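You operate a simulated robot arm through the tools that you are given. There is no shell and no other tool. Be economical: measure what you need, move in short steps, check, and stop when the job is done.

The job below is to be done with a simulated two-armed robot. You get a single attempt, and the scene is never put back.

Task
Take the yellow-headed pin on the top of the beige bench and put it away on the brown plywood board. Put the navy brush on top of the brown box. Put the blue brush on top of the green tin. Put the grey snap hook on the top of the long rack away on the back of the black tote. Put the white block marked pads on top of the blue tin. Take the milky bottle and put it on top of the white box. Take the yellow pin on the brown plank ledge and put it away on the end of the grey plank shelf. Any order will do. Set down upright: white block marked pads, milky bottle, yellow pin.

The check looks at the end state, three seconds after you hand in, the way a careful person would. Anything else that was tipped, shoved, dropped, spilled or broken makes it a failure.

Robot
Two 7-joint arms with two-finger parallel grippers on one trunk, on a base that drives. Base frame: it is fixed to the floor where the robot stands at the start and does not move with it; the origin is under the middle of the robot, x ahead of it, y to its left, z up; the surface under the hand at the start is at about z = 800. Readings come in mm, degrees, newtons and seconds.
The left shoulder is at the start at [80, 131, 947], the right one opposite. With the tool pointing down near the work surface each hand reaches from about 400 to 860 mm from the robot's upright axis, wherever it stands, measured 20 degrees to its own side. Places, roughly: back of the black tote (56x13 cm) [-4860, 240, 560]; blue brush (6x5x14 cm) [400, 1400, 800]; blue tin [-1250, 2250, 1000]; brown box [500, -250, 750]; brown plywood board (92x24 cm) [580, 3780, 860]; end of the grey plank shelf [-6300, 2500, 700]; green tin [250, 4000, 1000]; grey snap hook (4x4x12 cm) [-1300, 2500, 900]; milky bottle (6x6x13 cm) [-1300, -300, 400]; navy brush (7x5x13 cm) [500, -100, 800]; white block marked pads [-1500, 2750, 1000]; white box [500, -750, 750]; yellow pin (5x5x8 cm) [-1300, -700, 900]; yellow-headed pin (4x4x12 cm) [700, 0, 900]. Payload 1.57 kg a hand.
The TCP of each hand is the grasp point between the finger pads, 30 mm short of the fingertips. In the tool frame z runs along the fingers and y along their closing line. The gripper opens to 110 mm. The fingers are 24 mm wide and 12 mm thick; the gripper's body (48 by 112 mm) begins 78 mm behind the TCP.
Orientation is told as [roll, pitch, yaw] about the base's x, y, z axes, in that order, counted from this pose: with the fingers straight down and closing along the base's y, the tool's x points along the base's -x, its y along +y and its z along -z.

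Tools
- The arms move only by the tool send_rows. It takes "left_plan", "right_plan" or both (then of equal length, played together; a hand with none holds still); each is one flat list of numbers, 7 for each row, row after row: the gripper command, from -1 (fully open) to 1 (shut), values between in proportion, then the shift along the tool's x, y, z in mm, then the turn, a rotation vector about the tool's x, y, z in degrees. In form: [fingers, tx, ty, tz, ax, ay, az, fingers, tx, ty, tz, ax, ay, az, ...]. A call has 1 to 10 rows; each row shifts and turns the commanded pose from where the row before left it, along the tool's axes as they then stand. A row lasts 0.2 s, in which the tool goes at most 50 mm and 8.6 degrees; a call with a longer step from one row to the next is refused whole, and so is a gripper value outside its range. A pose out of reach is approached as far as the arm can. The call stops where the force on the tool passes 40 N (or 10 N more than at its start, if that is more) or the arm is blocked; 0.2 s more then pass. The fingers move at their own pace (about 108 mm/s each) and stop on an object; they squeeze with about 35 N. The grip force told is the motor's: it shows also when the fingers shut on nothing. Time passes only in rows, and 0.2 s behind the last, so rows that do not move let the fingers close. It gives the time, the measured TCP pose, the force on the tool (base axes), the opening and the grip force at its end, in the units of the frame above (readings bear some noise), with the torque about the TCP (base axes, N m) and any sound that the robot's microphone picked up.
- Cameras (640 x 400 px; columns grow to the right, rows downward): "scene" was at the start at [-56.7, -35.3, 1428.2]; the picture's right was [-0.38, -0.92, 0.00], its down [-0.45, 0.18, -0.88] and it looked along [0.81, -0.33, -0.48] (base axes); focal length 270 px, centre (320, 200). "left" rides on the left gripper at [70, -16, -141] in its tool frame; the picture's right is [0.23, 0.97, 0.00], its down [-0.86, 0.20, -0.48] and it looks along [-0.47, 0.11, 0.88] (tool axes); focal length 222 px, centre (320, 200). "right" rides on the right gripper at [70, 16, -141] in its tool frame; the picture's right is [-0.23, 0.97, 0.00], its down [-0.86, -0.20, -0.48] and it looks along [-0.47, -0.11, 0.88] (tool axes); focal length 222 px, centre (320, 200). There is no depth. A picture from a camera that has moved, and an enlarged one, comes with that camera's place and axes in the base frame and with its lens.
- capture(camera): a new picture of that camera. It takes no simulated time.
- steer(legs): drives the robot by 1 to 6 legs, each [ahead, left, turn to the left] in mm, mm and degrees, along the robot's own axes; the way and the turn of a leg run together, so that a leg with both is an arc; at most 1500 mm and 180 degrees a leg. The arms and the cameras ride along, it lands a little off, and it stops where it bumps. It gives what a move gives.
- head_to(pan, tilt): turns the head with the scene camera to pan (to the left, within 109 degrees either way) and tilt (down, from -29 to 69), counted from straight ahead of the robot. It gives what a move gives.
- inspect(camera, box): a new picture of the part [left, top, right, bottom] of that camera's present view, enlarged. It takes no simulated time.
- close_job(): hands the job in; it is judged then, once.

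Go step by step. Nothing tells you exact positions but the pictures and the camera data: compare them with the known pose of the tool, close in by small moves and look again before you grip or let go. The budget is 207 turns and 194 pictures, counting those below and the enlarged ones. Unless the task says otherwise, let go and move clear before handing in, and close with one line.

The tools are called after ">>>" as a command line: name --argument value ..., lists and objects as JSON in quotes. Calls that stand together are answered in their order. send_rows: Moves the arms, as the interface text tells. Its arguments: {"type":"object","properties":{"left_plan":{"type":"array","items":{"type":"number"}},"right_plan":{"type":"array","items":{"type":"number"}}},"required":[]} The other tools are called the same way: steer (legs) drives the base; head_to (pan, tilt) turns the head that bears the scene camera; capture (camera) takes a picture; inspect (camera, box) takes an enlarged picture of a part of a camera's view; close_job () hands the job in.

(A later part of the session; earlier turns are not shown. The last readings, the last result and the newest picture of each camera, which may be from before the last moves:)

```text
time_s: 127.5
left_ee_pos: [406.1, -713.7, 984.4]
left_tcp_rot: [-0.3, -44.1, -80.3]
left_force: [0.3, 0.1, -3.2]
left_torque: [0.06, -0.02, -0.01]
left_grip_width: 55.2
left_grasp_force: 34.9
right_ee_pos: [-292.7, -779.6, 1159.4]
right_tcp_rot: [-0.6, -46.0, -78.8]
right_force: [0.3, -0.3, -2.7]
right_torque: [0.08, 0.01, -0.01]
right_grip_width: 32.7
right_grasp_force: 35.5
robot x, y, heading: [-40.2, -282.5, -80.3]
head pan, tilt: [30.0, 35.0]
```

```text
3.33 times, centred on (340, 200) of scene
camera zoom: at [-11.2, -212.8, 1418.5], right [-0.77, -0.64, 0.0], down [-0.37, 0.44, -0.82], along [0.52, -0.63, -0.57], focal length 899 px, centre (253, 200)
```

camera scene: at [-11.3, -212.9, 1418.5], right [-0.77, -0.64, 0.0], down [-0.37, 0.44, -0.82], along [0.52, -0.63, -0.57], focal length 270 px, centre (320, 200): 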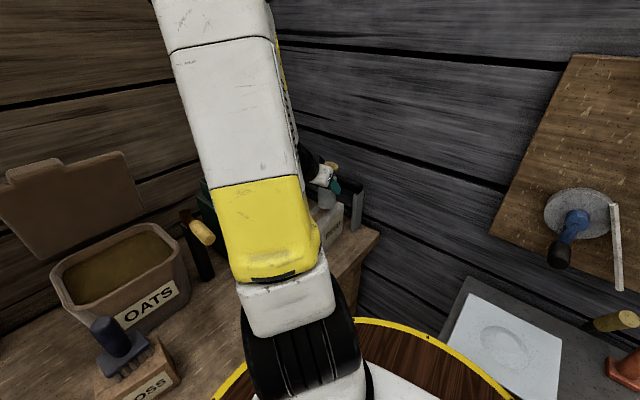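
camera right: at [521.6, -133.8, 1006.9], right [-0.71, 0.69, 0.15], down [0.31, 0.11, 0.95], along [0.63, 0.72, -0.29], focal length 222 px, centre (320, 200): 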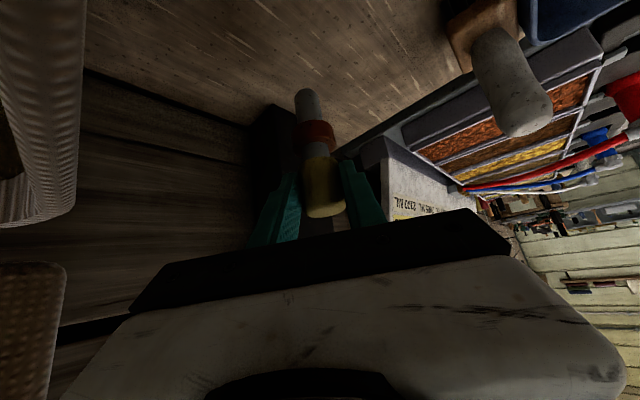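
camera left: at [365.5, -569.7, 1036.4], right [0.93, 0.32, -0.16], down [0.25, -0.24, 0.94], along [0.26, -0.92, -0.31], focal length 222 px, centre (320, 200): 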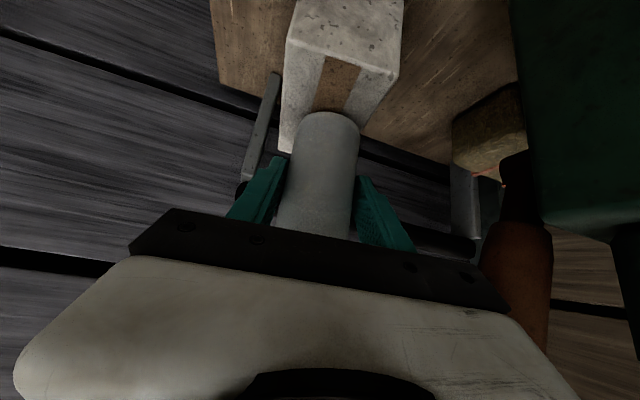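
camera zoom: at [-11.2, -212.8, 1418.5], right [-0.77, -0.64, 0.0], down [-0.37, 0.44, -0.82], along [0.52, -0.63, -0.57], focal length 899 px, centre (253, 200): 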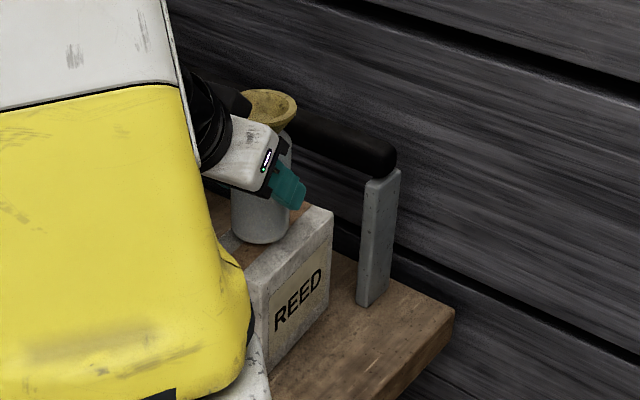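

>>> send_rows --left_plan '[1, 0, 5, 0, 0, 0, 0, 1, 1.4, 0, 1.4, 0, 0, 0, 1, 1.4, 0, 1.4, 0, 0, 0, 1, 0.9, 0, 0.9, 0, 0, 0, 1, 0, 0, 0, 0, 0, 0]'

```text
time_s: 128.7
left_ee_pos: [410.9, -712.7, 978.5]
left_tcp_rot: [-0.4, -44.3, -80.4]
left_force: [-0.1, -0.1, -3.3]
left_torque: [0.05, 0.0, -0.05]
left_grip_width: 55.0
left_grasp_force: 35.0
right_ee_pos: [-293.5, -779.2, 1159.9]
right_tcp_rot: [-0.4, -46.0, -78.7]
right_force: [0.7, 0.4, -2.4]
right_torque: [0.06, 0.04, 0.01]
right_grip_width: 32.5
right_grasp_force: 34.8
robot x, y, heading: [-41.1, -281.7, -80.3]
head pan, tilt: [30.0, 35.0]
```

>>> send_rows --left_plan '[1, 0.8, 0, 0.8, 0, 0, 0, 1, 0.8, 0, 0.8, 0, 0, 0, 1, 0, 0, 0, 0, 0, 0]'

```text
time_s: 129.5
left_ee_pos: [411.1, -712.9, 978.7]
left_tcp_rot: [0.0, -44.5, -80.5]
left_force: [-1.4, 3.0, 20.2]
left_torque: [0.08, 0.17, 0.0]
left_grip_width: 54.9
left_grasp_force: 35.3
right_ee_pos: [-294.4, -778.3, 1160.3]
right_tcp_rot: [-0.5, -46.1, -78.8]
right_force: [-0.4, -0.9, -2.3]
right_torque: [0.05, 0.0, 0.01]
right_grip_width: 32.6
right_grasp_force: 34.8
robot x, y, heading: [-45.2, -278.2, -80.5]
head pan, tilt: [30.0, 35.0]
```

>>> send_rows --left_plan '[-0.3, -0.5, 0, -0.5, 0, 0, 0, -0.64, 0, 0, 0, 0, 0, 0, -0.64, 0, 0, 0, 0, 0, 0, -0.64, 0, 0, -25, 0, 0, 0, -0.64, 0, 0, -40, 0, 0, 0, -0.64, 0, 0, -40, 0, 0, 0, -0.64, 0, 0, -40, 0, 0, 0]'

>>> capture --camera "left"

>>> inspect --camera "scene" --box '[280, 140, 400, 260]'

```text
time_s: 131.1
left_ee_pos: [394.6, -613.9, 1081.2]
left_tcp_rot: [-0.2, -44.3, -80.5]
left_force: [0.8, 0.5, -0.6]
left_torque: [0.0, 0.04, -0.04]
left_grip_width: 90.2
left_grasp_force: 0.0
right_ee_pos: [-294.6, -778.7, 1160.6]
right_tcp_rot: [-0.5, -46.0, -78.7]
right_force: [0.7, 0.4, -2.4]
right_torque: [0.01, 0.03, -0.01]
right_grip_width: 32.6
right_grasp_force: 35.1
robot x, y, heading: [-46.1, -280.4, -80.2]
head pan, tilt: [30.0, 35.0]
```

```text
101 pictures are left
camera left: at [354.9, -468.9, 1133.5], right [0.93, 0.32, -0.16], down [0.25, -0.24, 0.94], along [0.26, -0.92, -0.31], focal length 222 px, centre (320, 200)
```

left: 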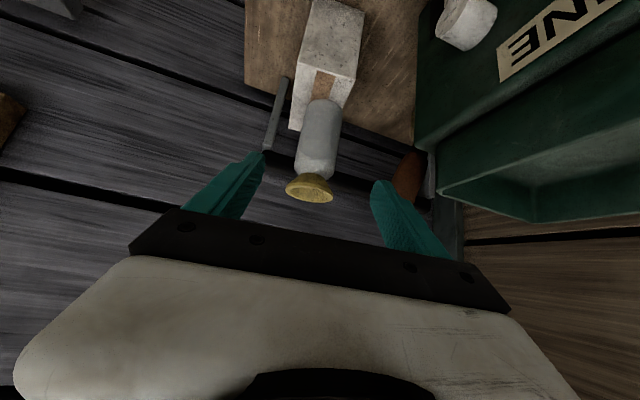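

```text
3.33 times, centred on (340, 200) of scene
camera zoom: at [-11.0, -213.1, 1418.5], right [-0.77, -0.64, 0.0], down [-0.37, 0.44, -0.82], along [0.52, -0.63, -0.57], focal length 899 px, centre (253, 200)
```

zoom: 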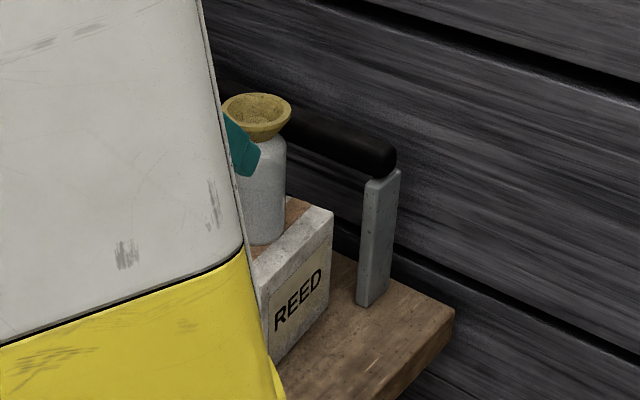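

Bottle is upright on the white box. Next I drive back out into the corridor and up to the blue brush.

>>> steer --legs '[[-600, -300, 0], [0, 0, 80], [0, 900, 0]]'

>>> head_to --pan 20 --tilt 30

>>> capture --camera "scene"

```text
time_s: 142.6
left_ee_pos: [-33.0, 1533.5, 1081.1]
left_tcp_rot: [-0.2, -44.2, -0.6]
left_force: [-0.1, 0.3, 0.3]
left_torque: [0.01, -0.06, -0.05]
left_grip_width: 90.2
left_grasp_force: 0.0
right_ee_pos: [6.2, 826.6, 1159.1]
right_tcp_rot: [-0.5, -46.0, 1.0]
right_force: [-0.6, 0.2, -2.1]
right_torque: [-0.01, 0.04, 0.04]
right_grip_width: 32.6
right_grasp_force: 35.0
robot x, y, heading: [-438.6, 1160.1, -0.5]
head pan, tilt: [30.0, 35.0]
```

```text
time_s: 143.3
left_ee_pos: [-32.6, 1533.9, 1081.4]
left_tcp_rot: [-0.2, -44.2, -0.6]
left_force: [0.3, -1.0, -0.1]
left_torque: [0.0, 0.03, 0.0]
left_grip_width: 90.2
left_grasp_force: 0.0
right_ee_pos: [7.6, 827.2, 1158.6]
right_tcp_rot: [-0.5, -46.1, 1.0]
right_force: [-0.3, -0.2, -1.9]
right_torque: [0.03, 0.05, -0.01]
right_grip_width: 32.8
right_grasp_force: 35.3
robot x, y, heading: [-438.5, 1160.0, -0.5]
head pan, tilt: [20.0, 30.0]
```

```text
99 pictures are left
camera scene: at [-492.4, 1192.6, 1426.3], right [0.33, -0.94, 0.0], down [-0.47, -0.17, -0.87], along [0.82, 0.29, -0.5], focal length 270 px, centre (320, 200)
```

scene: 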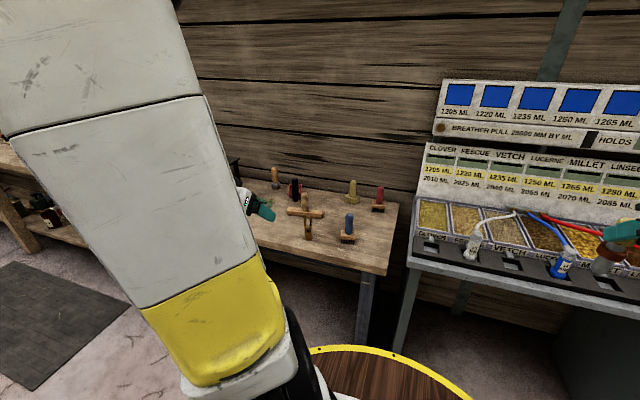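

>>> steer --legs '[[170, 0, 0.5]]'

>>> inspect --camera "scene" --box '[220, 150, 420, 310]'

>>> capture --camera "left"

```text
time_s: 144.8
left_ee_pos: [133.7, 1535.1, 1081.4]
left_tcp_rot: [-0.2, -44.3, -0.3]
left_force: [0.2, 0.2, -0.7]
left_torque: [0.0, -0.01, -0.01]
left_grip_width: 90.1
left_grasp_force: 0.0
right_ee_pos: [179.8, 829.0, 1159.3]
right_tcp_rot: [-0.5, -45.9, 1.4]
right_force: [0.0, -0.3, -1.8]
right_torque: [0.01, 0.07, 0.0]
right_grip_width: 32.7
right_grasp_force: 34.7
robot x, y, heading: [-264.5, 1160.1, -0.2]
head pan, tilt: [20.0, 30.0]
```

```text
2.50 times, centred on (320, 230) of scene
camera zoom: at [-322.7, 1191.2, 1426.3], right [0.34, -0.94, 0.0], down [-0.47, -0.17, -0.87], along [0.81, 0.29, -0.5], focal length 674 px, centre (320, 125)
```

zoom: 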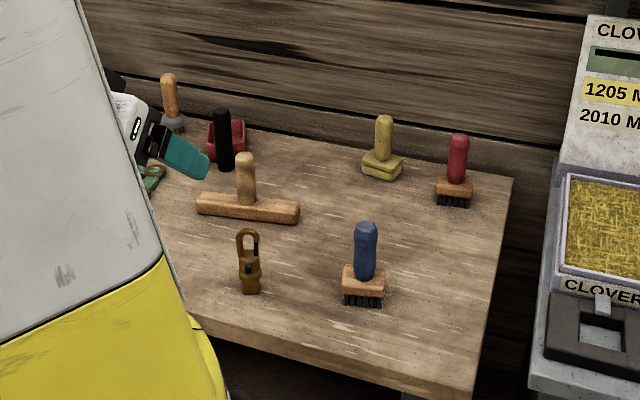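

```text
97 pictures are left
camera left: at [-15.2, 1521.0, 1133.5], right [-0.16, 0.97, -0.16], down [0.28, 0.2, 0.94], along [0.95, 0.1, -0.3], focal length 222 px, centre (320, 200)
```

left: 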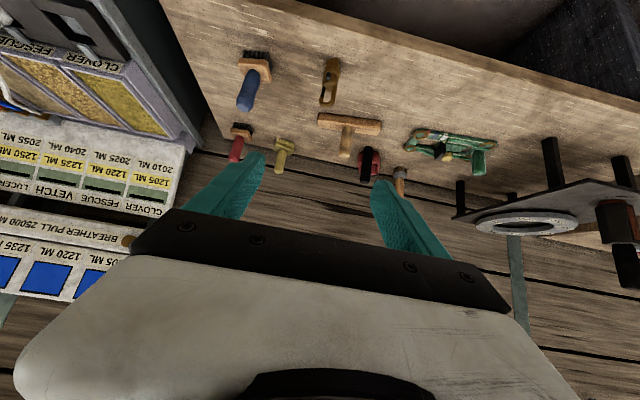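

>>> send_rows --left_plan '[-0.64, 0.9, -19.8, 36.5, 0, 0, 0, -0.64, 0.9, -19.8, 36.5, 0, 0, 0, -0.64, 0.9, -19.8, 36.5, 0, 0, 0, -0.64, 0.9, -19.8, 36.5, 0, 0, 0, -0.64, 0.9, -19.8, 36.5, 0, 0, 0, -0.64, 0.9, -19.8, 36.5, 0, 0, 0, -0.64, 0.9, -19.8, 36.5, 0, 0, 0, -0.64, 0, -19.8, 30, 0, 0, 0]'

>>> capture --camera "left"

>>> capture --camera "scene"

```text
time_s: 146.6
left_ee_pos: [327.6, 1376.4, 873.6]
left_tcp_rot: [-0.1, -44.3, -0.3]
left_force: [0.3, 0.1, 1.3]
left_torque: [-0.05, -0.01, -0.01]
left_grip_width: 90.2
left_grasp_force: 0.1
right_ee_pos: [179.4, 829.7, 1160.5]
right_tcp_rot: [-0.5, -46.0, 1.5]
right_force: [-0.1, 0.7, -1.7]
right_torque: [-0.03, 0.03, 0.01]
right_grip_width: 32.6
right_grasp_force: 34.4
robot x, y, heading: [-269.5, 1161.5, 0.2]
head pan, tilt: [20.0, 30.0]
```

```text
96 pictures are left
camera left: at [178.4, 1361.5, 926.2], right [-0.16, 0.97, -0.16], down [0.28, 0.2, 0.94], along [0.95, 0.1, -0.3], focal length 222 px, centre (320, 200)
```

left: 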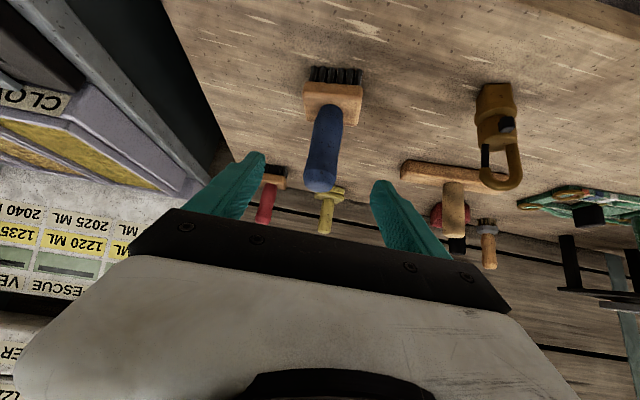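

```text
95 pictures are left
camera scene: at [-322.9, 1191.3, 1426.3], right [0.34, -0.94, 0.0], down [-0.47, -0.17, -0.87], along [0.81, 0.29, -0.5], focal length 270 px, centre (320, 200)
```

scene: 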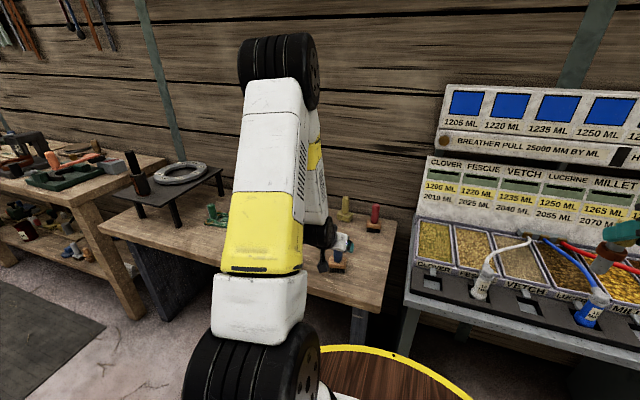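

>>> send_rows --left_plan '[-0.64, 2.9, 0, 26, 0, 0, 0, -0.64, 2.9, 0, 26, 0, 0, 0, -0.64, 2.9, 0, 24, 0, 0, 0, -0.64, 0, 0, 0, 0, 0, 0]'

>>> capture --camera "left"

```text
time_s: 147.6
left_ee_pos: [375.0, 1375.7, 812.6]
left_tcp_rot: [-0.1, -44.2, -0.3]
left_force: [0.7, -0.2, 0.1]
left_torque: [-0.01, 0.03, -0.01]
left_grip_width: 90.2
left_grasp_force: 0.2
right_ee_pos: [180.7, 829.8, 1159.9]
right_tcp_rot: [-0.4, -46.0, 1.4]
right_force: [0.2, -0.3, -2.4]
right_torque: [0.02, 0.01, -0.02]
right_grip_width: 32.6
right_grasp_force: 35.4
robot x, y, heading: [-266.7, 1162.2, -0.2]
head pan, tilt: [20.0, 30.0]
```

```text
94 pictures are left
camera left: at [225.8, 1360.5, 865.1], right [-0.16, 0.97, -0.16], down [0.28, 0.2, 0.94], along [0.95, 0.1, -0.3], focal length 222 px, centre (320, 200)
```

left: 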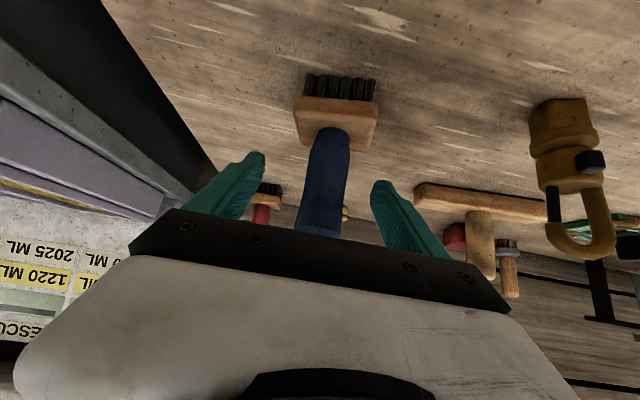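

>>> send_rows --left_plan '[-0.64, -3, 0, 5, 0, 0, 0, 0.2, 0, 0, 0, 0, 0, 0, 1, 0, 0, 0, 0, 0, 0, 1, 0, 0, 0, 0, 0, 0, 1, 0, 0, 0, 0, 0, 0]'

>>> capture --camera "left"

```text
time_s: 148.8
left_ee_pos: [380.2, 1375.4, 812.9]
left_tcp_rot: [-0.2, -44.2, -0.3]
left_force: [0.4, 0.1, 0.2]
left_torque: [0.1, 0.02, 0.0]
left_grip_width: 31.2
left_grasp_force: 34.5
right_ee_pos: [179.2, 829.8, 1159.9]
right_tcp_rot: [-0.5, -46.0, 1.5]
right_force: [-0.6, 0.7, -3.1]
right_torque: [0.01, 0.08, -0.01]
right_grip_width: 32.5
right_grasp_force: 34.9
robot x, y, heading: [-267.7, 1161.7, -0.2]
head pan, tilt: [20.0, 30.0]
```

```text
93 pictures are left
camera left: at [231.3, 1360.3, 863.3], right [-0.16, 0.97, -0.16], down [0.28, 0.2, 0.94], along [0.95, 0.1, -0.3], focal length 222 px, centre (320, 200)
```

left: 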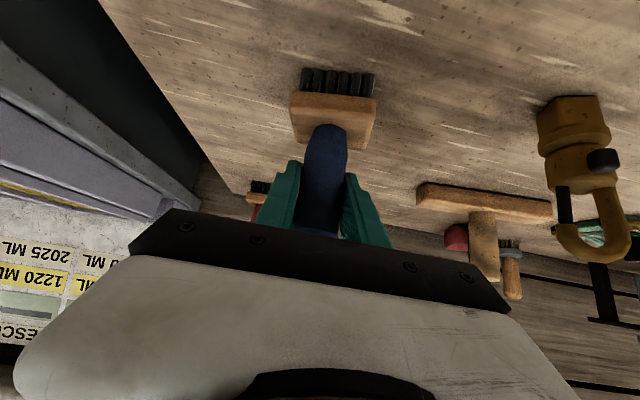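

>>> send_rows --left_plan '[1, -20.8, 0, -21.6, 0, 0, 0, 1, -20.8, 0, -21.6, 0, 0, 0, 1, 2.4, 12.5, -37, 0, 0, 0, 1, 2.4, 12.5, -37, 0, 0, 0, 1, 2.4, 12.5, -37, 0, 0, 0, 1, 2.4, 12.5, -37, 0, 0, 0, 1, 2.4, 12.5, -37, 0, 0, 0, 1, 2.4, 12.5, -37, 0, 0, 0, 1, 2.4, 12.5, -37, 0, 0, 0, 1, 2.4, 12.5, -37, 0, 0, 0]'

>>> steer --legs '[[-230, 0, 0], [0, 1300, 0], [0, 850, 0]]'

>>> head_to --pan 25 --tilt 25

>>> capture --camera "scene"

```text
time_s: 151.0
left_ee_pos: [165.8, 1480.9, 1070.7]
left_tcp_rot: [-0.2, -44.2, -0.2]
left_force: [-0.5, 0.0, -1.8]
left_torque: [0.04, 0.01, 0.0]
left_grip_width: 31.1
left_grasp_force: 34.4
left hand out of reach, approached as far as the arm can: row 9
right_ee_pos: [180.4, 829.6, 1159.2]
right_tcp_rot: [-0.4, -46.0, 1.3]
right_force: [-0.5, -0.7, -2.5]
right_torque: [-0.02, 0.07, 0.0]
right_grip_width: 32.6
right_grasp_force: 35.1
robot x, y, heading: [-266.5, 1160.8, -0.2]
head pan, tilt: [20.0, 30.0]
```

```text
time_s: 163.0
left_ee_pos: [-32.3, 3625.1, 1070.9]
left_tcp_rot: [-0.2, -44.3, -0.9]
left_force: [1.4, -0.6, -0.9]
left_torque: [0.02, -0.03, -0.01]
left_grip_width: 30.9
left_grasp_force: 34.5
right_ee_pos: [-24.4, 2974.3, 1160.0]
right_tcp_rot: [-0.6, -46.0, 0.7]
right_force: [0.6, -0.7, -1.8]
right_torque: [0.0, 0.05, 0.03]
right_grip_width: 32.6
right_grasp_force: 35.5
robot x, y, heading: [-468.4, 3310.3, -0.8]
head pan, tilt: [20.0, 30.0]
```

```text
time_s: 163.6
left_ee_pos: [-32.8, 3627.0, 1072.0]
left_tcp_rot: [-0.2, -44.2, -0.8]
left_force: [-0.3, -0.4, -1.4]
left_torque: [0.03, 0.04, -0.02]
left_grip_width: 31.0
left_grasp_force: 34.5
right_ee_pos: [-24.8, 2974.2, 1159.4]
right_tcp_rot: [-0.4, -46.1, 0.9]
right_force: [0.3, 0.0, -2.7]
right_torque: [0.03, 0.02, 0.0]
right_grip_width: 32.6
right_grasp_force: 35.2
robot x, y, heading: [-470.0, 3310.0, -0.7]
head pan, tilt: [25.0, 25.0]
```

```text
92 pictures are left
camera scene: at [-524.5, 3349.4, 1434.2], right [0.41, -0.91, 0.0], down [-0.39, -0.17, -0.91], along [0.83, 0.37, -0.42], focal length 270 px, centre (320, 200)
```

scene: 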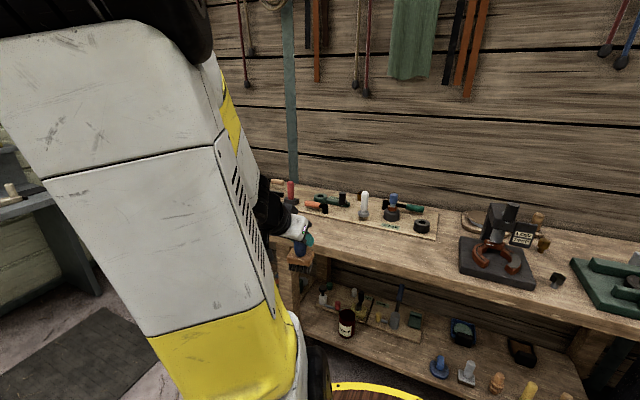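

>>> inspect --camera "scene" --box '[250, 160, 460, 300]'

>>> capture --camera "left"

```text
2.86 times, centred on (355, 230) of scene
camera zoom: at [-524.5, 3349.4, 1434.2], right [0.41, -0.91, 0.0], down [-0.39, -0.17, -0.91], along [0.83, 0.37, -0.42], focal length 771 px, centre (220, 114)
```

zoom: 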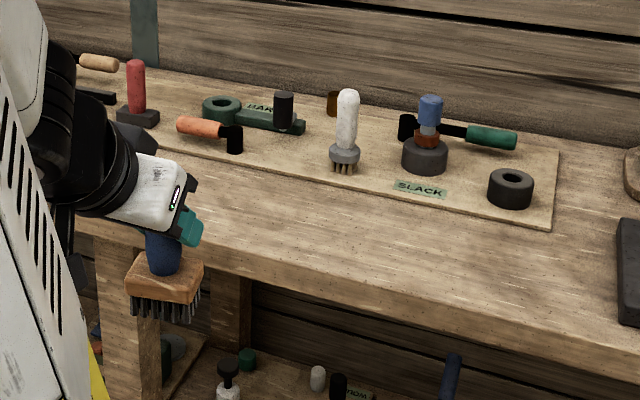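

```text
90 pictures are left
camera left: at [-181.4, 3612.2, 1123.3], right [-0.15, 0.98, -0.16], down [0.28, 0.2, 0.94], along [0.95, 0.09, -0.3], focal length 222 px, centre (320, 200)
```

left: 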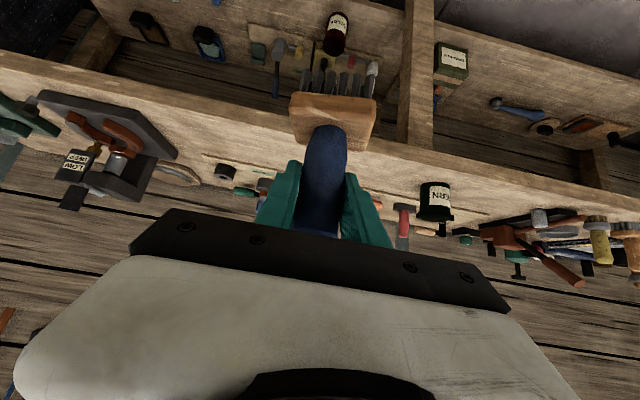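

>>> steer --legs '[[130, 500, 0.8]]'

>>> head_to --pan 0 --tilt 30

>>> capture --camera "scene"

>>> capture --camera "left"

```text
time_s: 166.6
left_ee_pos: [94.4, 4126.8, 1072.5]
left_tcp_rot: [-0.3, -44.2, 0.1]
left_force: [-0.3, -0.1, -2.4]
left_torque: [0.01, 0.01, -0.02]
left_grip_width: 31.0
left_grasp_force: 35.5
right_ee_pos: [113.1, 3476.1, 1161.2]
right_tcp_rot: [-0.6, -46.0, 1.9]
right_force: [0.0, 0.3, -2.1]
right_torque: [-0.01, 0.06, 0.0]
right_grip_width: 32.7
right_grasp_force: 35.3
robot x, y, heading: [-334.2, 3806.1, 0.3]
head pan, tilt: [25.0, 25.0]
```

```text
time_s: 167.5
left_ee_pos: [94.9, 4126.9, 1071.6]
left_tcp_rot: [-0.2, -44.2, 0.2]
left_force: [-0.3, 0.8, -0.9]
left_torque: [0.02, -0.05, -0.04]
left_grip_width: 31.0
left_grasp_force: 35.1
right_ee_pos: [113.4, 3475.5, 1159.5]
right_tcp_rot: [-0.5, -46.0, 1.8]
right_force: [-0.4, 0.1, -3.2]
right_torque: [0.0, 0.07, -0.02]
right_grip_width: 32.6
right_grasp_force: 34.9
robot x, y, heading: [-335.9, 3803.8, -0.1]
head pan, tilt: [0.0, 30.0]
```

```text
89 pictures are left
camera scene: at [-385.4, 3804.0, 1426.3], right [0.01, -1.0, 0.0], down [-0.5, 0.0, -0.87], along [0.87, 0.01, -0.5], focal length 270 px, centre (320, 200)
```

scene: 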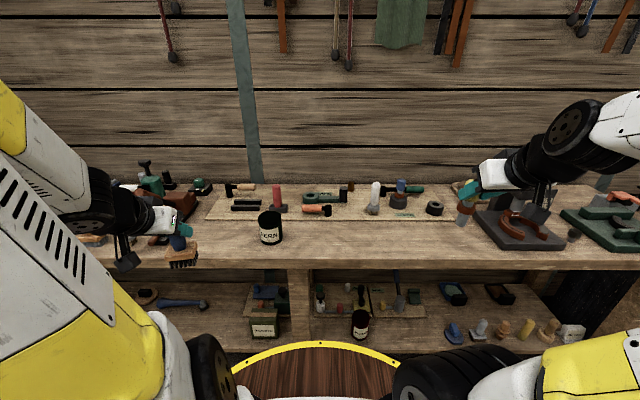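

```text
88 pictures are left
camera left: at [-53.9, 4111.5, 1123.4], right [-0.16, 0.97, -0.16], down [0.28, 0.2, 0.94], along [0.95, 0.11, -0.3], focal length 222 px, centre (320, 200)
```

left: 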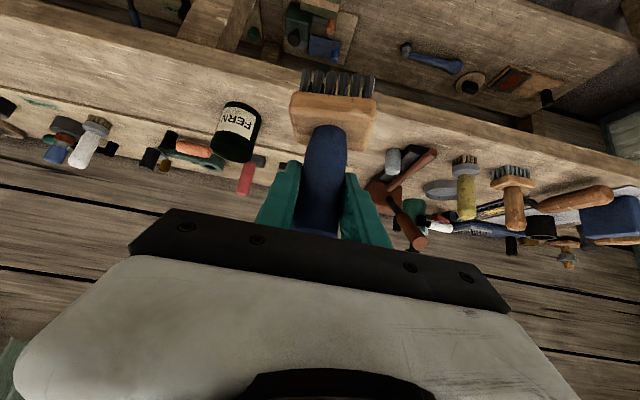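

>>> inspect --camera "scene" --box '[200, 160, 460, 290]'

>>> inspect --camera "left" --box '[0, 60, 300, 220]'

```text
2.46 times, centred on (330, 225) of scene
camera zoom: at [-385.4, 3804.0, 1426.3], right [0.01, -1.0, 0.0], down [-0.5, 0.0, -0.87], along [0.87, 0.01, -0.5], focal length 664 px, centre (295, 138)
```

zoom: 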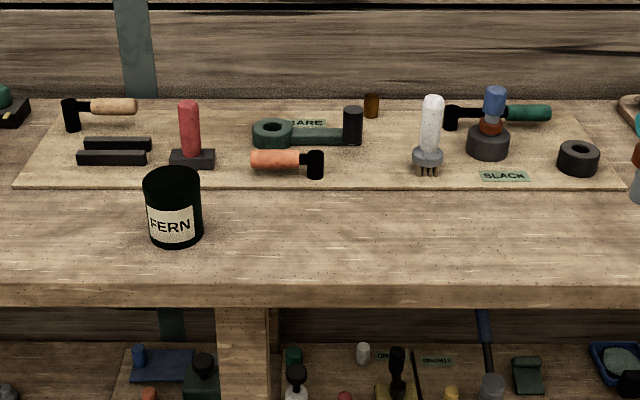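

```text
2.13 times, centred on (150, 140) of left
camera zoom: at [-53.9, 4111.5, 1123.4], right [-0.16, 0.97, -0.16], down [0.28, 0.2, 0.94], along [0.95, 0.11, -0.3], focal length 474 px, centre (683, 328)
```

zoom: 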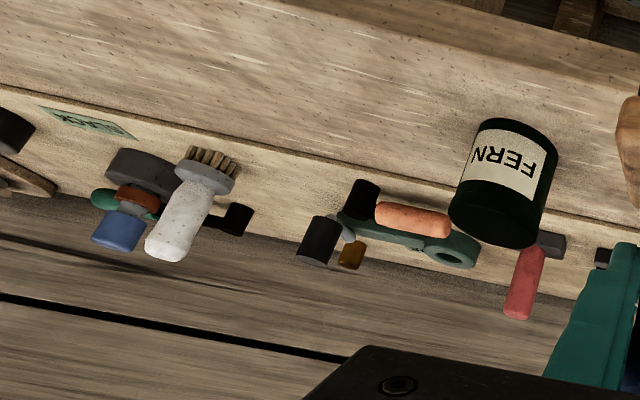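

The FERN tin is dark green, top about (347,3975,935). I move the base closer and bring the blue brush over it.

>>> steer --legs '[[150, -60, 0]]'

>>> capture --camera "left"

>>> inspect --camera "scene" --box '[160, 160, 420, 320]'

```text
time_s: 168.9
left_ee_pos: [245.0, 4069.0, 1071.3]
left_tcp_rot: [-0.1, -44.2, 0.2]
left_force: [0.6, 0.1, -1.3]
left_torque: [0.01, 0.0, 0.02]
left_grip_width: 30.9
left_grasp_force: 35.1
right_ee_pos: [265.1, 3418.4, 1159.8]
right_tcp_rot: [-0.5, -46.0, 1.9]
right_force: [-0.2, -0.6, -3.2]
right_torque: [0.01, 0.05, 0.03]
right_grip_width: 32.3
right_grasp_force: 35.1
robot x, y, heading: [-187.2, 3746.8, 0.1]
head pan, tilt: [0.0, 30.0]
```

```text
85 pictures are left
camera left: at [96.9, 4053.2, 1123.4], right [-0.16, 0.97, -0.16], down [0.28, 0.2, 0.94], along [0.95, 0.11, -0.3], focal length 222 px, centre (320, 200)
```

left: 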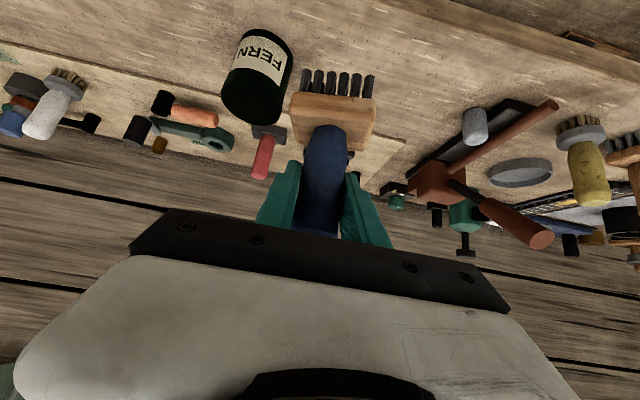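

```text
2.46 times, centred on (290, 240) of scene
camera zoom: at [-234.1, 3745.1, 1426.3], right [0.01, -1.0, 0.0], down [-0.5, 0.0, -0.87], along [0.87, 0.01, -0.5], focal length 664 px, centre (394, 102)
```

zoom: 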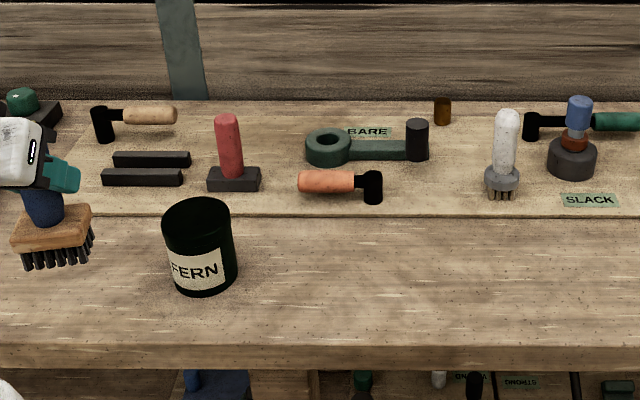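

>>> send_rows --left_plan '[1, -21, -24, 15, 0, 0, 0, 1, -21, -24, 15, 0, 0, 0, 1, -21, -24, 15, 0, 0, 0, 1, -21, -24, 15, 0, 0, 0, 1, 0, 0, 0, 0, 0, 0]'

>>> inspect --camera "scene" --box '[180, 170, 340, 290]'

>>> capture --camera "left"

```text
time_s: 170.1
left_ee_pos: [347.4, 3975.0, 1085.9]
left_tcp_rot: [-0.2, -44.3, 0.2]
left_force: [-0.4, -0.2, -1.8]
left_torque: [0.01, -0.01, 0.0]
left_grip_width: 31.2
left_grasp_force: 35.1
right_ee_pos: [264.4, 3418.3, 1159.9]
right_tcp_rot: [-0.5, -46.1, 2.0]
right_force: [0.0, -0.4, -2.0]
right_torque: [0.02, 0.08, -0.02]
right_grip_width: 32.2
right_grasp_force: 35.0
robot x, y, heading: [-187.0, 3746.3, 0.5]
head pan, tilt: [0.0, 30.0]
```

```text
3.33 times, centred on (260, 230) of scene
camera zoom: at [-234.0, 3745.1, 1426.3], right [0.01, -1.0, 0.0], down [-0.5, 0.0, -0.87], along [0.87, 0.01, -0.5], focal length 899 px, centre (520, 100)
```

zoom: 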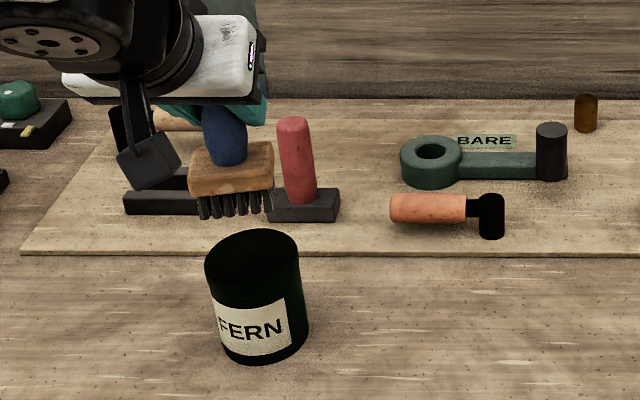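

```text
82 pictures are left
camera left: at [198.7, 3958.3, 1139.3], right [-0.16, 0.97, -0.16], down [0.28, 0.2, 0.94], along [0.95, 0.11, -0.3], focal length 222 px, centre (320, 200)
```

left: 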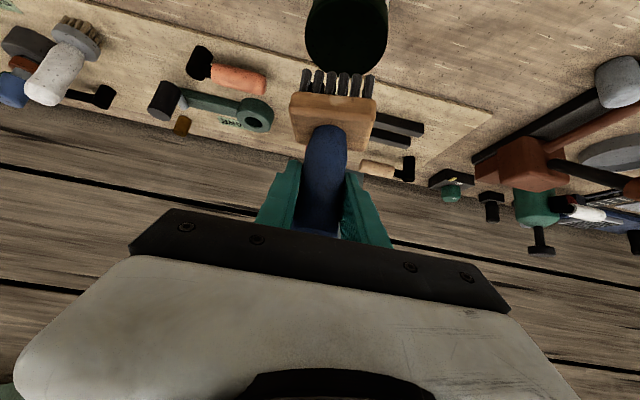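

>>> send_rows --left_plan '[1, 10.4, 0, 10.8, 0, 0, 0, 1, 10.4, 0, 10.8, 0, 0, 0, 1, 0, 0, 0, 0, 0, 0]'

>>> inspect --camera "scene" --box '[180, 170, 340, 290]'

```text
time_s: 170.9
left_ee_pos: [347.3, 3971.4, 1070.2]
left_tcp_rot: [-0.5, -44.0, 0.0]
left_force: [-0.1, -0.5, -1.9]
left_torque: [-0.01, -0.03, 0.02]
left_grip_width: 31.2
left_grasp_force: 35.6
left hand out of reach, approached as far as the arm can: row 1, 2
right_ee_pos: [266.2, 3419.6, 1159.8]
right_tcp_rot: [-0.5, -46.0, 2.0]
right_force: [0.0, 0.2, -2.6]
right_torque: [0.0, 0.04, 0.01]
right_grip_width: 32.8
right_grasp_force: 34.9
robot x, y, heading: [-181.8, 3748.6, 0.6]
head pan, tilt: [0.0, 30.0]
```

```text
3.33 times, centred on (260, 230) of scene
camera zoom: at [-233.9, 3745.2, 1426.3], right [0.01, -1.0, 0.0], down [-0.5, 0.0, -0.87], along [0.87, 0.01, -0.5], focal length 899 px, centre (520, 100)
```

zoom: 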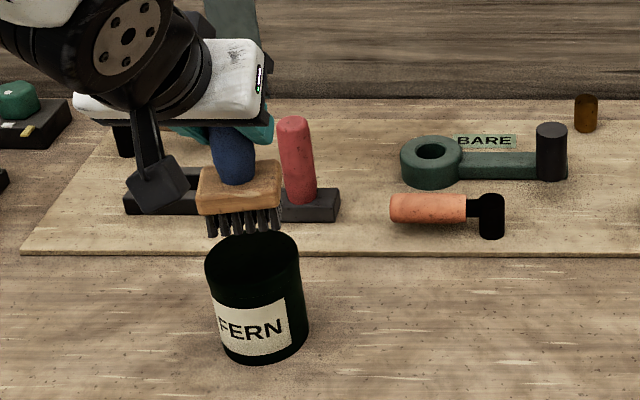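

>>> send_rows --left_plan '[1, -10, 0, -10, 0, 0, 0, 1, 0, 0, 0, 0, 0, 0]'

>>> steer --legs '[[-110, -30, 0]]'

>>> send_rows --left_plan '[1, -26.4, 10, 26, 0, 0, 0, 1, -26.4, 10, 26, 0, 0, 0, 1, -26.4, 10, 26, 0, 0, 0, 1, 0, 0, 0, 0, 0, 0]'

>>> inspect --camera "scene" --box '[180, 170, 340, 290]'

```text
time_s: 171.5
left_ee_pos: [345.7, 3971.2, 1084.7]
left_tcp_rot: [-0.2, -44.2, 0.2]
left_force: [-0.7, -0.7, -0.9]
left_torque: [0.0, -0.01, 0.0]
left_grip_width: 30.9
left_grasp_force: 35.4
right_ee_pos: [265.7, 3419.0, 1159.1]
right_tcp_rot: [-0.6, -46.0, 2.0]
right_force: [0.9, -0.4, -2.5]
right_torque: [0.0, 0.06, 0.04]
right_grip_width: 32.4
right_grasp_force: 35.2
robot x, y, heading: [-186.0, 3747.2, 0.6]
head pan, tilt: [0.0, 30.0]
```

```text
time_s: 172.8
left_ee_pos: [236.1, 3940.8, 1084.0]
left_tcp_rot: [-0.2, -44.2, 0.2]
left_force: [-0.5, 0.8, -1.9]
left_torque: [0.02, -0.01, 0.0]
left_grip_width: 30.8
left_grasp_force: 34.9
right_ee_pos: [155.1, 3387.5, 1158.4]
right_tcp_rot: [-0.5, -45.9, 2.0]
right_force: [0.8, 0.1, -1.8]
right_torque: [-0.01, 0.04, -0.03]
right_grip_width: 32.9
right_grasp_force: 35.0
robot x, y, heading: [-297.2, 3715.6, 0.1]
head pan, tilt: [0.0, 30.0]
```

```text
time_s: 173.8
left_ee_pos: [348.4, 3970.4, 1084.7]
left_tcp_rot: [-0.3, -44.3, 0.2]
left_force: [0.5, -0.4, -2.0]
left_torque: [0.0, 0.01, -0.02]
left_grip_width: 31.0
left_grasp_force: 35.2
right_ee_pos: [153.8, 3387.5, 1159.4]
right_tcp_rot: [-0.5, -46.0, 2.0]
right_force: [-0.3, 0.1, -2.7]
right_torque: [0.01, 0.04, -0.05]
right_grip_width: 32.9
right_grasp_force: 34.9
robot x, y, heading: [-293.5, 3714.4, 0.3]
head pan, tilt: [0.0, 30.0]
```

```text
3.33 times, centred on (260, 230) of scene
camera zoom: at [-344.6, 3714.2, 1426.3], right [0.01, -1.0, 0.0], down [-0.5, 0.0, -0.87], along [0.87, 0.01, -0.5], focal length 899 px, centre (520, 100)
```

zoom: 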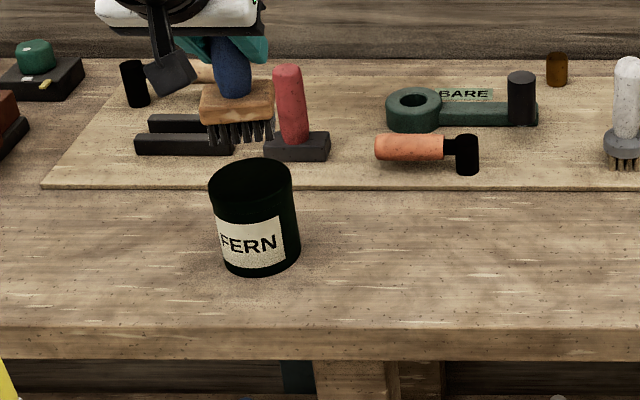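

>>> send_rows --left_plan '[1, 8.3, 3, 8.6, 0, 0, 0, 1, 8.3, 0, 8.6, 0, 0, 0, 1, 5, 0, 5.2, 0, 0, 0, 1, 0, 0, 0, 0, 0, 0]'

>>> inspect --camera "scene" --box '[200, 170, 320, 260]'

```text
time_s: 174.8
left_ee_pos: [348.0, 3973.0, 1052.2]
left_tcp_rot: [-0.2, -44.1, 0.2]
left_force: [0.3, 0.3, -2.2]
left_torque: [-0.01, -0.02, -0.01]
left_grip_width: 31.0
left_grasp_force: 35.0
right_ee_pos: [155.7, 3387.8, 1159.6]
right_tcp_rot: [-0.5, -46.0, 1.9]
right_force: [-0.8, 0.0, -1.3]
right_torque: [0.01, 0.07, -0.02]
right_grip_width: 32.7
right_grasp_force: 35.1
robot x, y, heading: [-293.8, 3713.2, 0.2]
head pan, tilt: [0.0, 30.0]
```

```text
4.44 times, centred on (260, 215) of scene
camera zoom: at [-344.6, 3714.2, 1426.3], right [0.01, -1.0, 0.0], down [-0.5, 0.0, -0.87], along [0.87, 0.01, -0.5], focal length 1199 px, centre (587, 133)
```

zoom: 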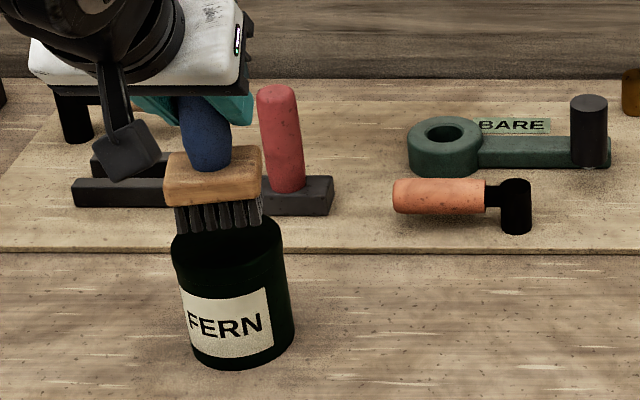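

>>> send_rows --left_plan '[1, 3.5, 0, 3.6, 0, 0, 0, 1, 3.5, 0, 3.6, 0, 0, 0, 1, 1.4, 0, 1.5, 0, 0, 0, 1, 1.4, 0, 1.5, 0, 0, 0, 1, 0, 0, 0, 0, 0, 0]'

>>> send_rows --left_plan '[1, 1.4, 0, 1.4, 0, 0, 0, 1, 1.4, 0, 1.4, 0, 0, 0, 1, 0, 0, 0, 0, 0, 0]'

>>> inspect --camera "scene" --box '[200, 170, 320, 260]'

```text
time_s: 175.9
left_ee_pos: [346.1, 3972.0, 1037.5]
left_tcp_rot: [-0.2, -44.2, 0.3]
left_force: [-0.6, -0.8, -2.9]
left_torque: [0.01, -0.03, 0.0]
left_grip_width: 31.0
left_grasp_force: 35.3
right_ee_pos: [154.8, 3386.3, 1159.7]
right_tcp_rot: [-0.5, -45.9, 1.9]
right_force: [0.3, 0.6, -2.1]
right_torque: [-0.01, 0.03, 0.0]
right_grip_width: 32.2
right_grasp_force: 34.5
robot x, y, heading: [-297.2, 3715.2, 0.5]
head pan, tilt: [0.0, 30.0]
```

```text
time_s: 176.8
left_ee_pos: [347.6, 3972.3, 1034.7]
left_tcp_rot: [-0.2, -44.3, 0.2]
left_force: [-0.3, -0.9, -1.6]
left_torque: [-0.02, 0.03, 0.02]
left_grip_width: 31.2
left_grasp_force: 34.8
right_ee_pos: [154.3, 3387.8, 1158.6]
right_tcp_rot: [-0.5, -46.0, 1.9]
right_force: [0.5, -0.2, -2.8]
right_torque: [0.03, -0.01, 0.01]
right_grip_width: 32.7
right_grasp_force: 34.6
robot x, y, heading: [-294.7, 3714.2, 0.3]
head pan, tilt: [0.0, 30.0]
```

```text
4.44 times, centred on (260, 215) of scene
camera zoom: at [-344.6, 3714.2, 1426.3], right [0.01, -1.0, 0.0], down [-0.5, 0.0, -0.87], along [0.87, 0.01, -0.5], focal length 1199 px, centre (587, 133)
```

zoom: 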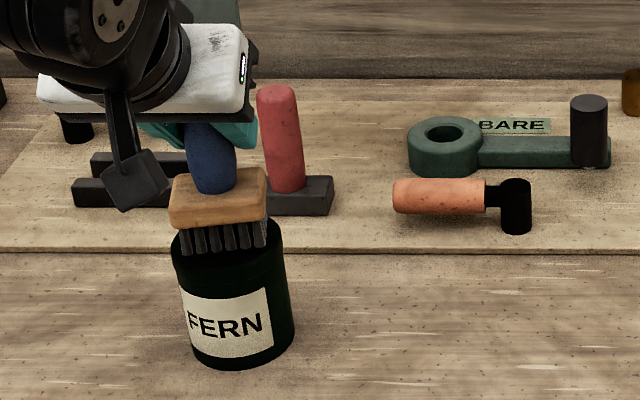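

>>> send_rows --left_plan '[1, 0, -4, 0, 0, 0, 0, 1, 1.4, 0, 1.4, 0, 0, 0, 1, 1.4, 0, 1.4, 0, 0, 0, 1, 1.4, 0, 1.4, 0, 0, 0, 1, 0, 0, 0, 0, 0, 0]'

>>> send_rows --left_plan '[1, 1, 0, 1, 0, 0, 0, 1, 1, 0, 1, 0, 0, 0, 1, 0, 0, 0, 0, 0, 0]'

```text
time_s: 177.9
left_ee_pos: [348.1, 3969.7, 1031.0]
left_tcp_rot: [-0.2, -44.5, 0.1]
left_force: [-5.5, -0.7, 16.3]
left_torque: [0.07, 0.24, 0.05]
left_grip_width: 31.1
left_grasp_force: 35.0
right_ee_pos: [154.1, 3386.5, 1159.1]
right_tcp_rot: [-0.5, -45.9, 1.9]
right_force: [0.6, -0.6, -2.2]
right_torque: [-0.02, 0.08, -0.02]
right_grip_width: 32.8
right_grasp_force: 34.6
robot x, y, heading: [-296.9, 3715.4, 0.4]
head pan, tilt: [0.0, 30.0]
```

```text
time_s: 178.6
left_ee_pos: [347.8, 3969.1, 1030.5]
left_tcp_rot: [-0.2, -44.8, 0.1]
left_force: [-5.5, -0.1, 10.8]
left_torque: [0.07, 0.51, 0.06]
left_grip_width: 31.0
left_grasp_force: 34.4
right_ee_pos: [153.7, 3386.9, 1158.9]
right_tcp_rot: [-0.4, -46.0, 1.9]
right_force: [0.3, -0.1, -2.0]
right_torque: [-0.01, 0.06, 0.0]
right_grip_width: 32.9
right_grasp_force: 34.7
robot x, y, heading: [-292.8, 3714.8, 0.1]
head pan, tilt: [0.0, 30.0]
stopped in row 3 (left hand): the force on the tool passed its limit at 41 N (the readings are from after the stop); the commanded pose is now the measured one
```

>>> send_rows --left_plan '[1, -0.7, 0, -0.7, 0, 0, 0, 0, 0, 0, 0, 0, 0, 0, -0.3, 0, 0, 0, 0, 0, 0, -0.3, 0, 0, 0, 0, 0, 0, -0.3, 0, 0, -20, 0, 0, 0, -0.3, 0, 0, -40, 0, 0, 0, -0.3, 0, 0, -40, 0, 0, 0]'

>>> inspect --camera "scene" --box '[180, 150, 460, 310]'

```text
time_s: 180.4
left_ee_pos: [289.9, 3888.3, 1109.8]
left_tcp_rot: [0.1, -46.1, -9.3]
left_force: [0.2, -0.5, -0.9]
left_torque: [0.0, -0.01, 0.0]
left_grip_width: 71.6
left_grasp_force: 0.1
left hand out of reach, approached as far as the arm can: row 7
right_ee_pos: [154.4, 3387.5, 1160.2]
right_tcp_rot: [-0.4, -46.0, 1.9]
right_force: [0.1, -0.1, -1.9]
right_torque: [-0.05, 0.05, -0.02]
right_grip_width: 32.4
right_grasp_force: 35.2
robot x, y, heading: [-291.8, 3716.1, 0.5]
head pan, tilt: [0.0, 30.0]
stopped in row 7 (left hand): the arm was blocked; the commanded pose is now the measured one
```

```text
2.29 times, centred on (320, 230) of scene
camera zoom: at [-344.6, 3714.4, 1426.3], right [0.01, -1.0, 0.0], down [-0.5, 0.0, -0.87], along [0.87, 0.01, -0.5], focal length 617 px, centre (320, 131)
```

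zoom: 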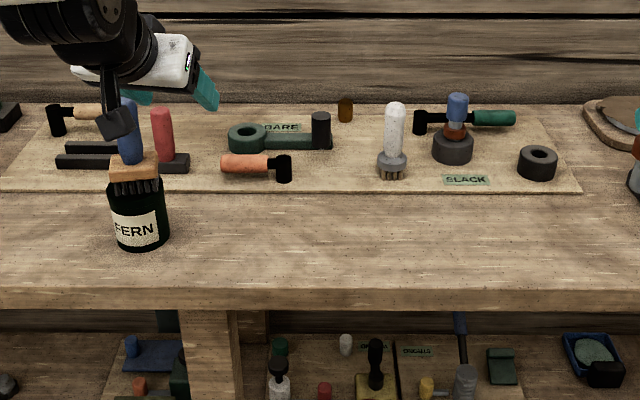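

>>> inspect --camera "scene" --box '[190, 170, 310, 260]'

>>> capture --camera "scene"

```text
4.44 times, centred on (250, 215) of scene
camera zoom: at [-344.6, 3714.4, 1426.3], right [0.01, -1.0, 0.0], down [-0.5, 0.0, -0.87], along [0.87, 0.01, -0.5], focal length 1199 px, centre (631, 133)
```

zoom: 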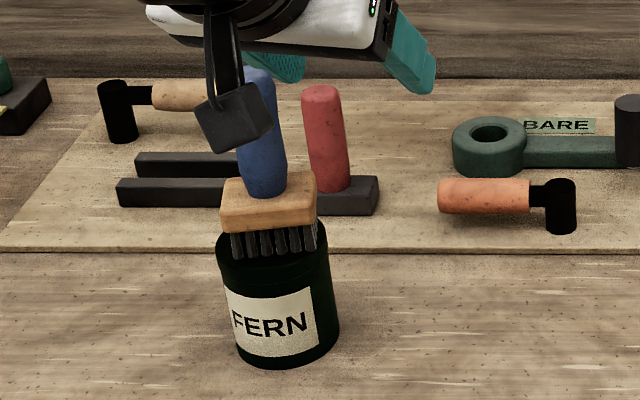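

```text
75 pictures are left
camera scene: at [-344.6, 3714.4, 1426.3], right [0.01, -1.0, 0.0], down [-0.5, 0.0, -0.87], along [0.87, 0.01, -0.5], focal length 270 px, centre (320, 200)
```

scene: 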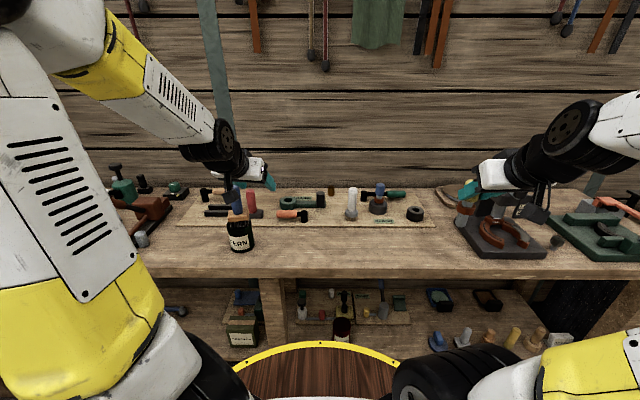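

>>> send_rows --left_plan '[-0.3, -14, 0, -14, 0, 0, 0, -0.3, -21, 0, -21, 0, 0, 0, -0.3, -21, 0, -21, 0, 0, 0, -0.3, -21, 0, -21, 0, 0, 0, -0.3, 0, 0, 0, 0, 0, 0]'

>>> capture --camera "scene"

```text
time_s: 181.6
left_ee_pos: [287.1, 3890.2, 1214.9]
left_tcp_rot: [0.1, -46.0, -9.1]
left_force: [0.2, 0.0, -0.7]
left_torque: [-0.02, -0.01, -0.02]
left_grip_width: 71.6
left_grasp_force: 0.1
left hand out of reach, approached as far as the arm can: row 1
right_ee_pos: [153.9, 3386.6, 1159.6]
right_tcp_rot: [-0.5, -46.0, 1.9]
right_force: [0.4, -0.3, -2.6]
right_torque: [0.04, 0.01, -0.04]
right_grip_width: 32.6
right_grasp_force: 34.9
robot x, y, heading: [-294.3, 3718.1, 0.4]
head pan, tilt: [0.0, 30.0]
```

```text
74 pictures are left
camera scene: at [-344.7, 3714.1, 1426.3], right [0.01, -1.0, 0.0], down [-0.5, 0.0, -0.87], along [0.87, 0.01, -0.5], focal length 270 px, centre (320, 200)
```

scene: 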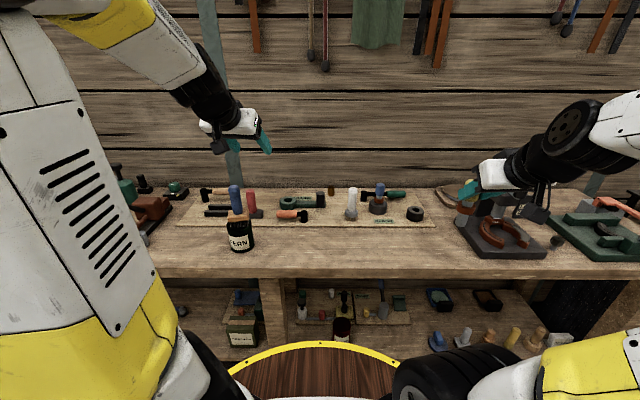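

Blue brush stands on the FERN tin. Now I shift the base to place the yellow-headed pin on a free spot of the board with the right hand.

>>> steer --legs '[[0, 230, 0], [170, 0, 0]]'

>>> head_to --pan -15 --tilt 35

>>> capture --camera "scene"

>>> capture --camera "right"

```text
time_s: 184.4
left_ee_pos: [456.3, 4123.2, 1213.8]
left_tcp_rot: [0.2, -46.0, -9.1]
left_force: [0.0, 1.0, 0.1]
left_torque: [0.01, 0.03, 0.0]
left_grip_width: 71.5
left_grasp_force: 0.0
right_ee_pos: [324.8, 3620.2, 1158.5]
right_tcp_rot: [-0.5, -45.9, 2.0]
right_force: [-0.4, 0.9, -1.9]
right_torque: [-0.01, 0.07, -0.07]
right_grip_width: 32.4
right_grasp_force: 34.2
robot x, y, heading: [-123.3, 3946.0, 0.5]
head pan, tilt: [0.0, 30.0]
```

```text
time_s: 185.2
left_ee_pos: [456.1, 4123.2, 1214.5]
left_tcp_rot: [0.1, -46.0, -9.1]
left_force: [0.0, 0.9, 0.3]
left_torque: [0.02, 0.03, -0.01]
left_grip_width: 71.6
left_grasp_force: 0.1
right_ee_pos: [324.1, 3620.7, 1159.7]
right_tcp_rot: [-0.5, -46.1, 2.0]
right_force: [0.4, -0.2, -2.4]
right_torque: [-0.03, 0.06, -0.01]
right_grip_width: 32.7
right_grasp_force: 34.9
robot x, y, heading: [-126.0, 3947.9, 0.4]
head pan, tilt: [-15.0, 35.0]
```

```text
73 pictures are left
camera scene: at [-180.7, 3922.9, 1418.5], right [-0.25, -0.97, 0.0], down [-0.56, 0.14, -0.82], along [0.79, -0.2, -0.57], focal length 270 px, centre (320, 200)
```

scene: 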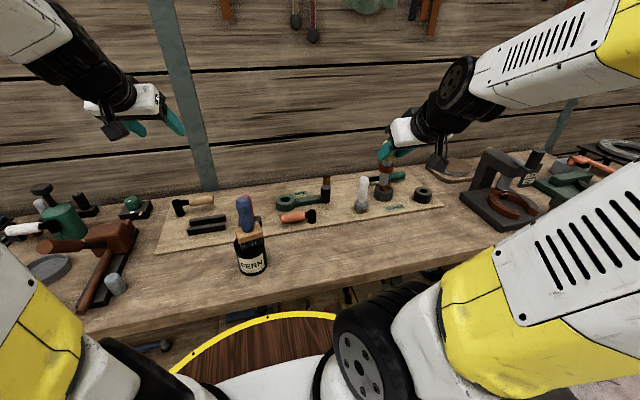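

```text
72 pictures are left
camera right: at [173.4, 3631.4, 1207.4], right [0.13, 0.98, 0.16], down [0.26, -0.19, 0.95], along [0.96, -0.08, -0.27], focal length 222 px, centre (320, 200)
```

right: 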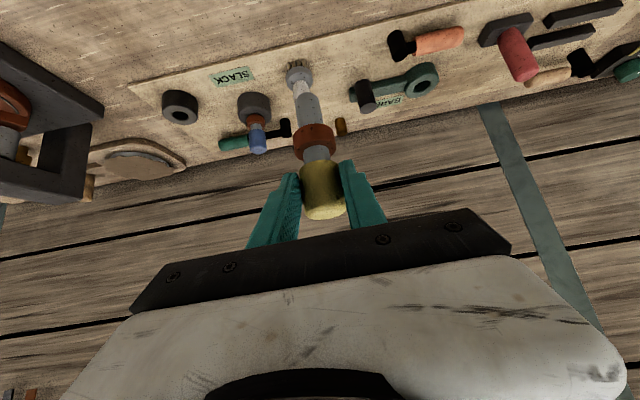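

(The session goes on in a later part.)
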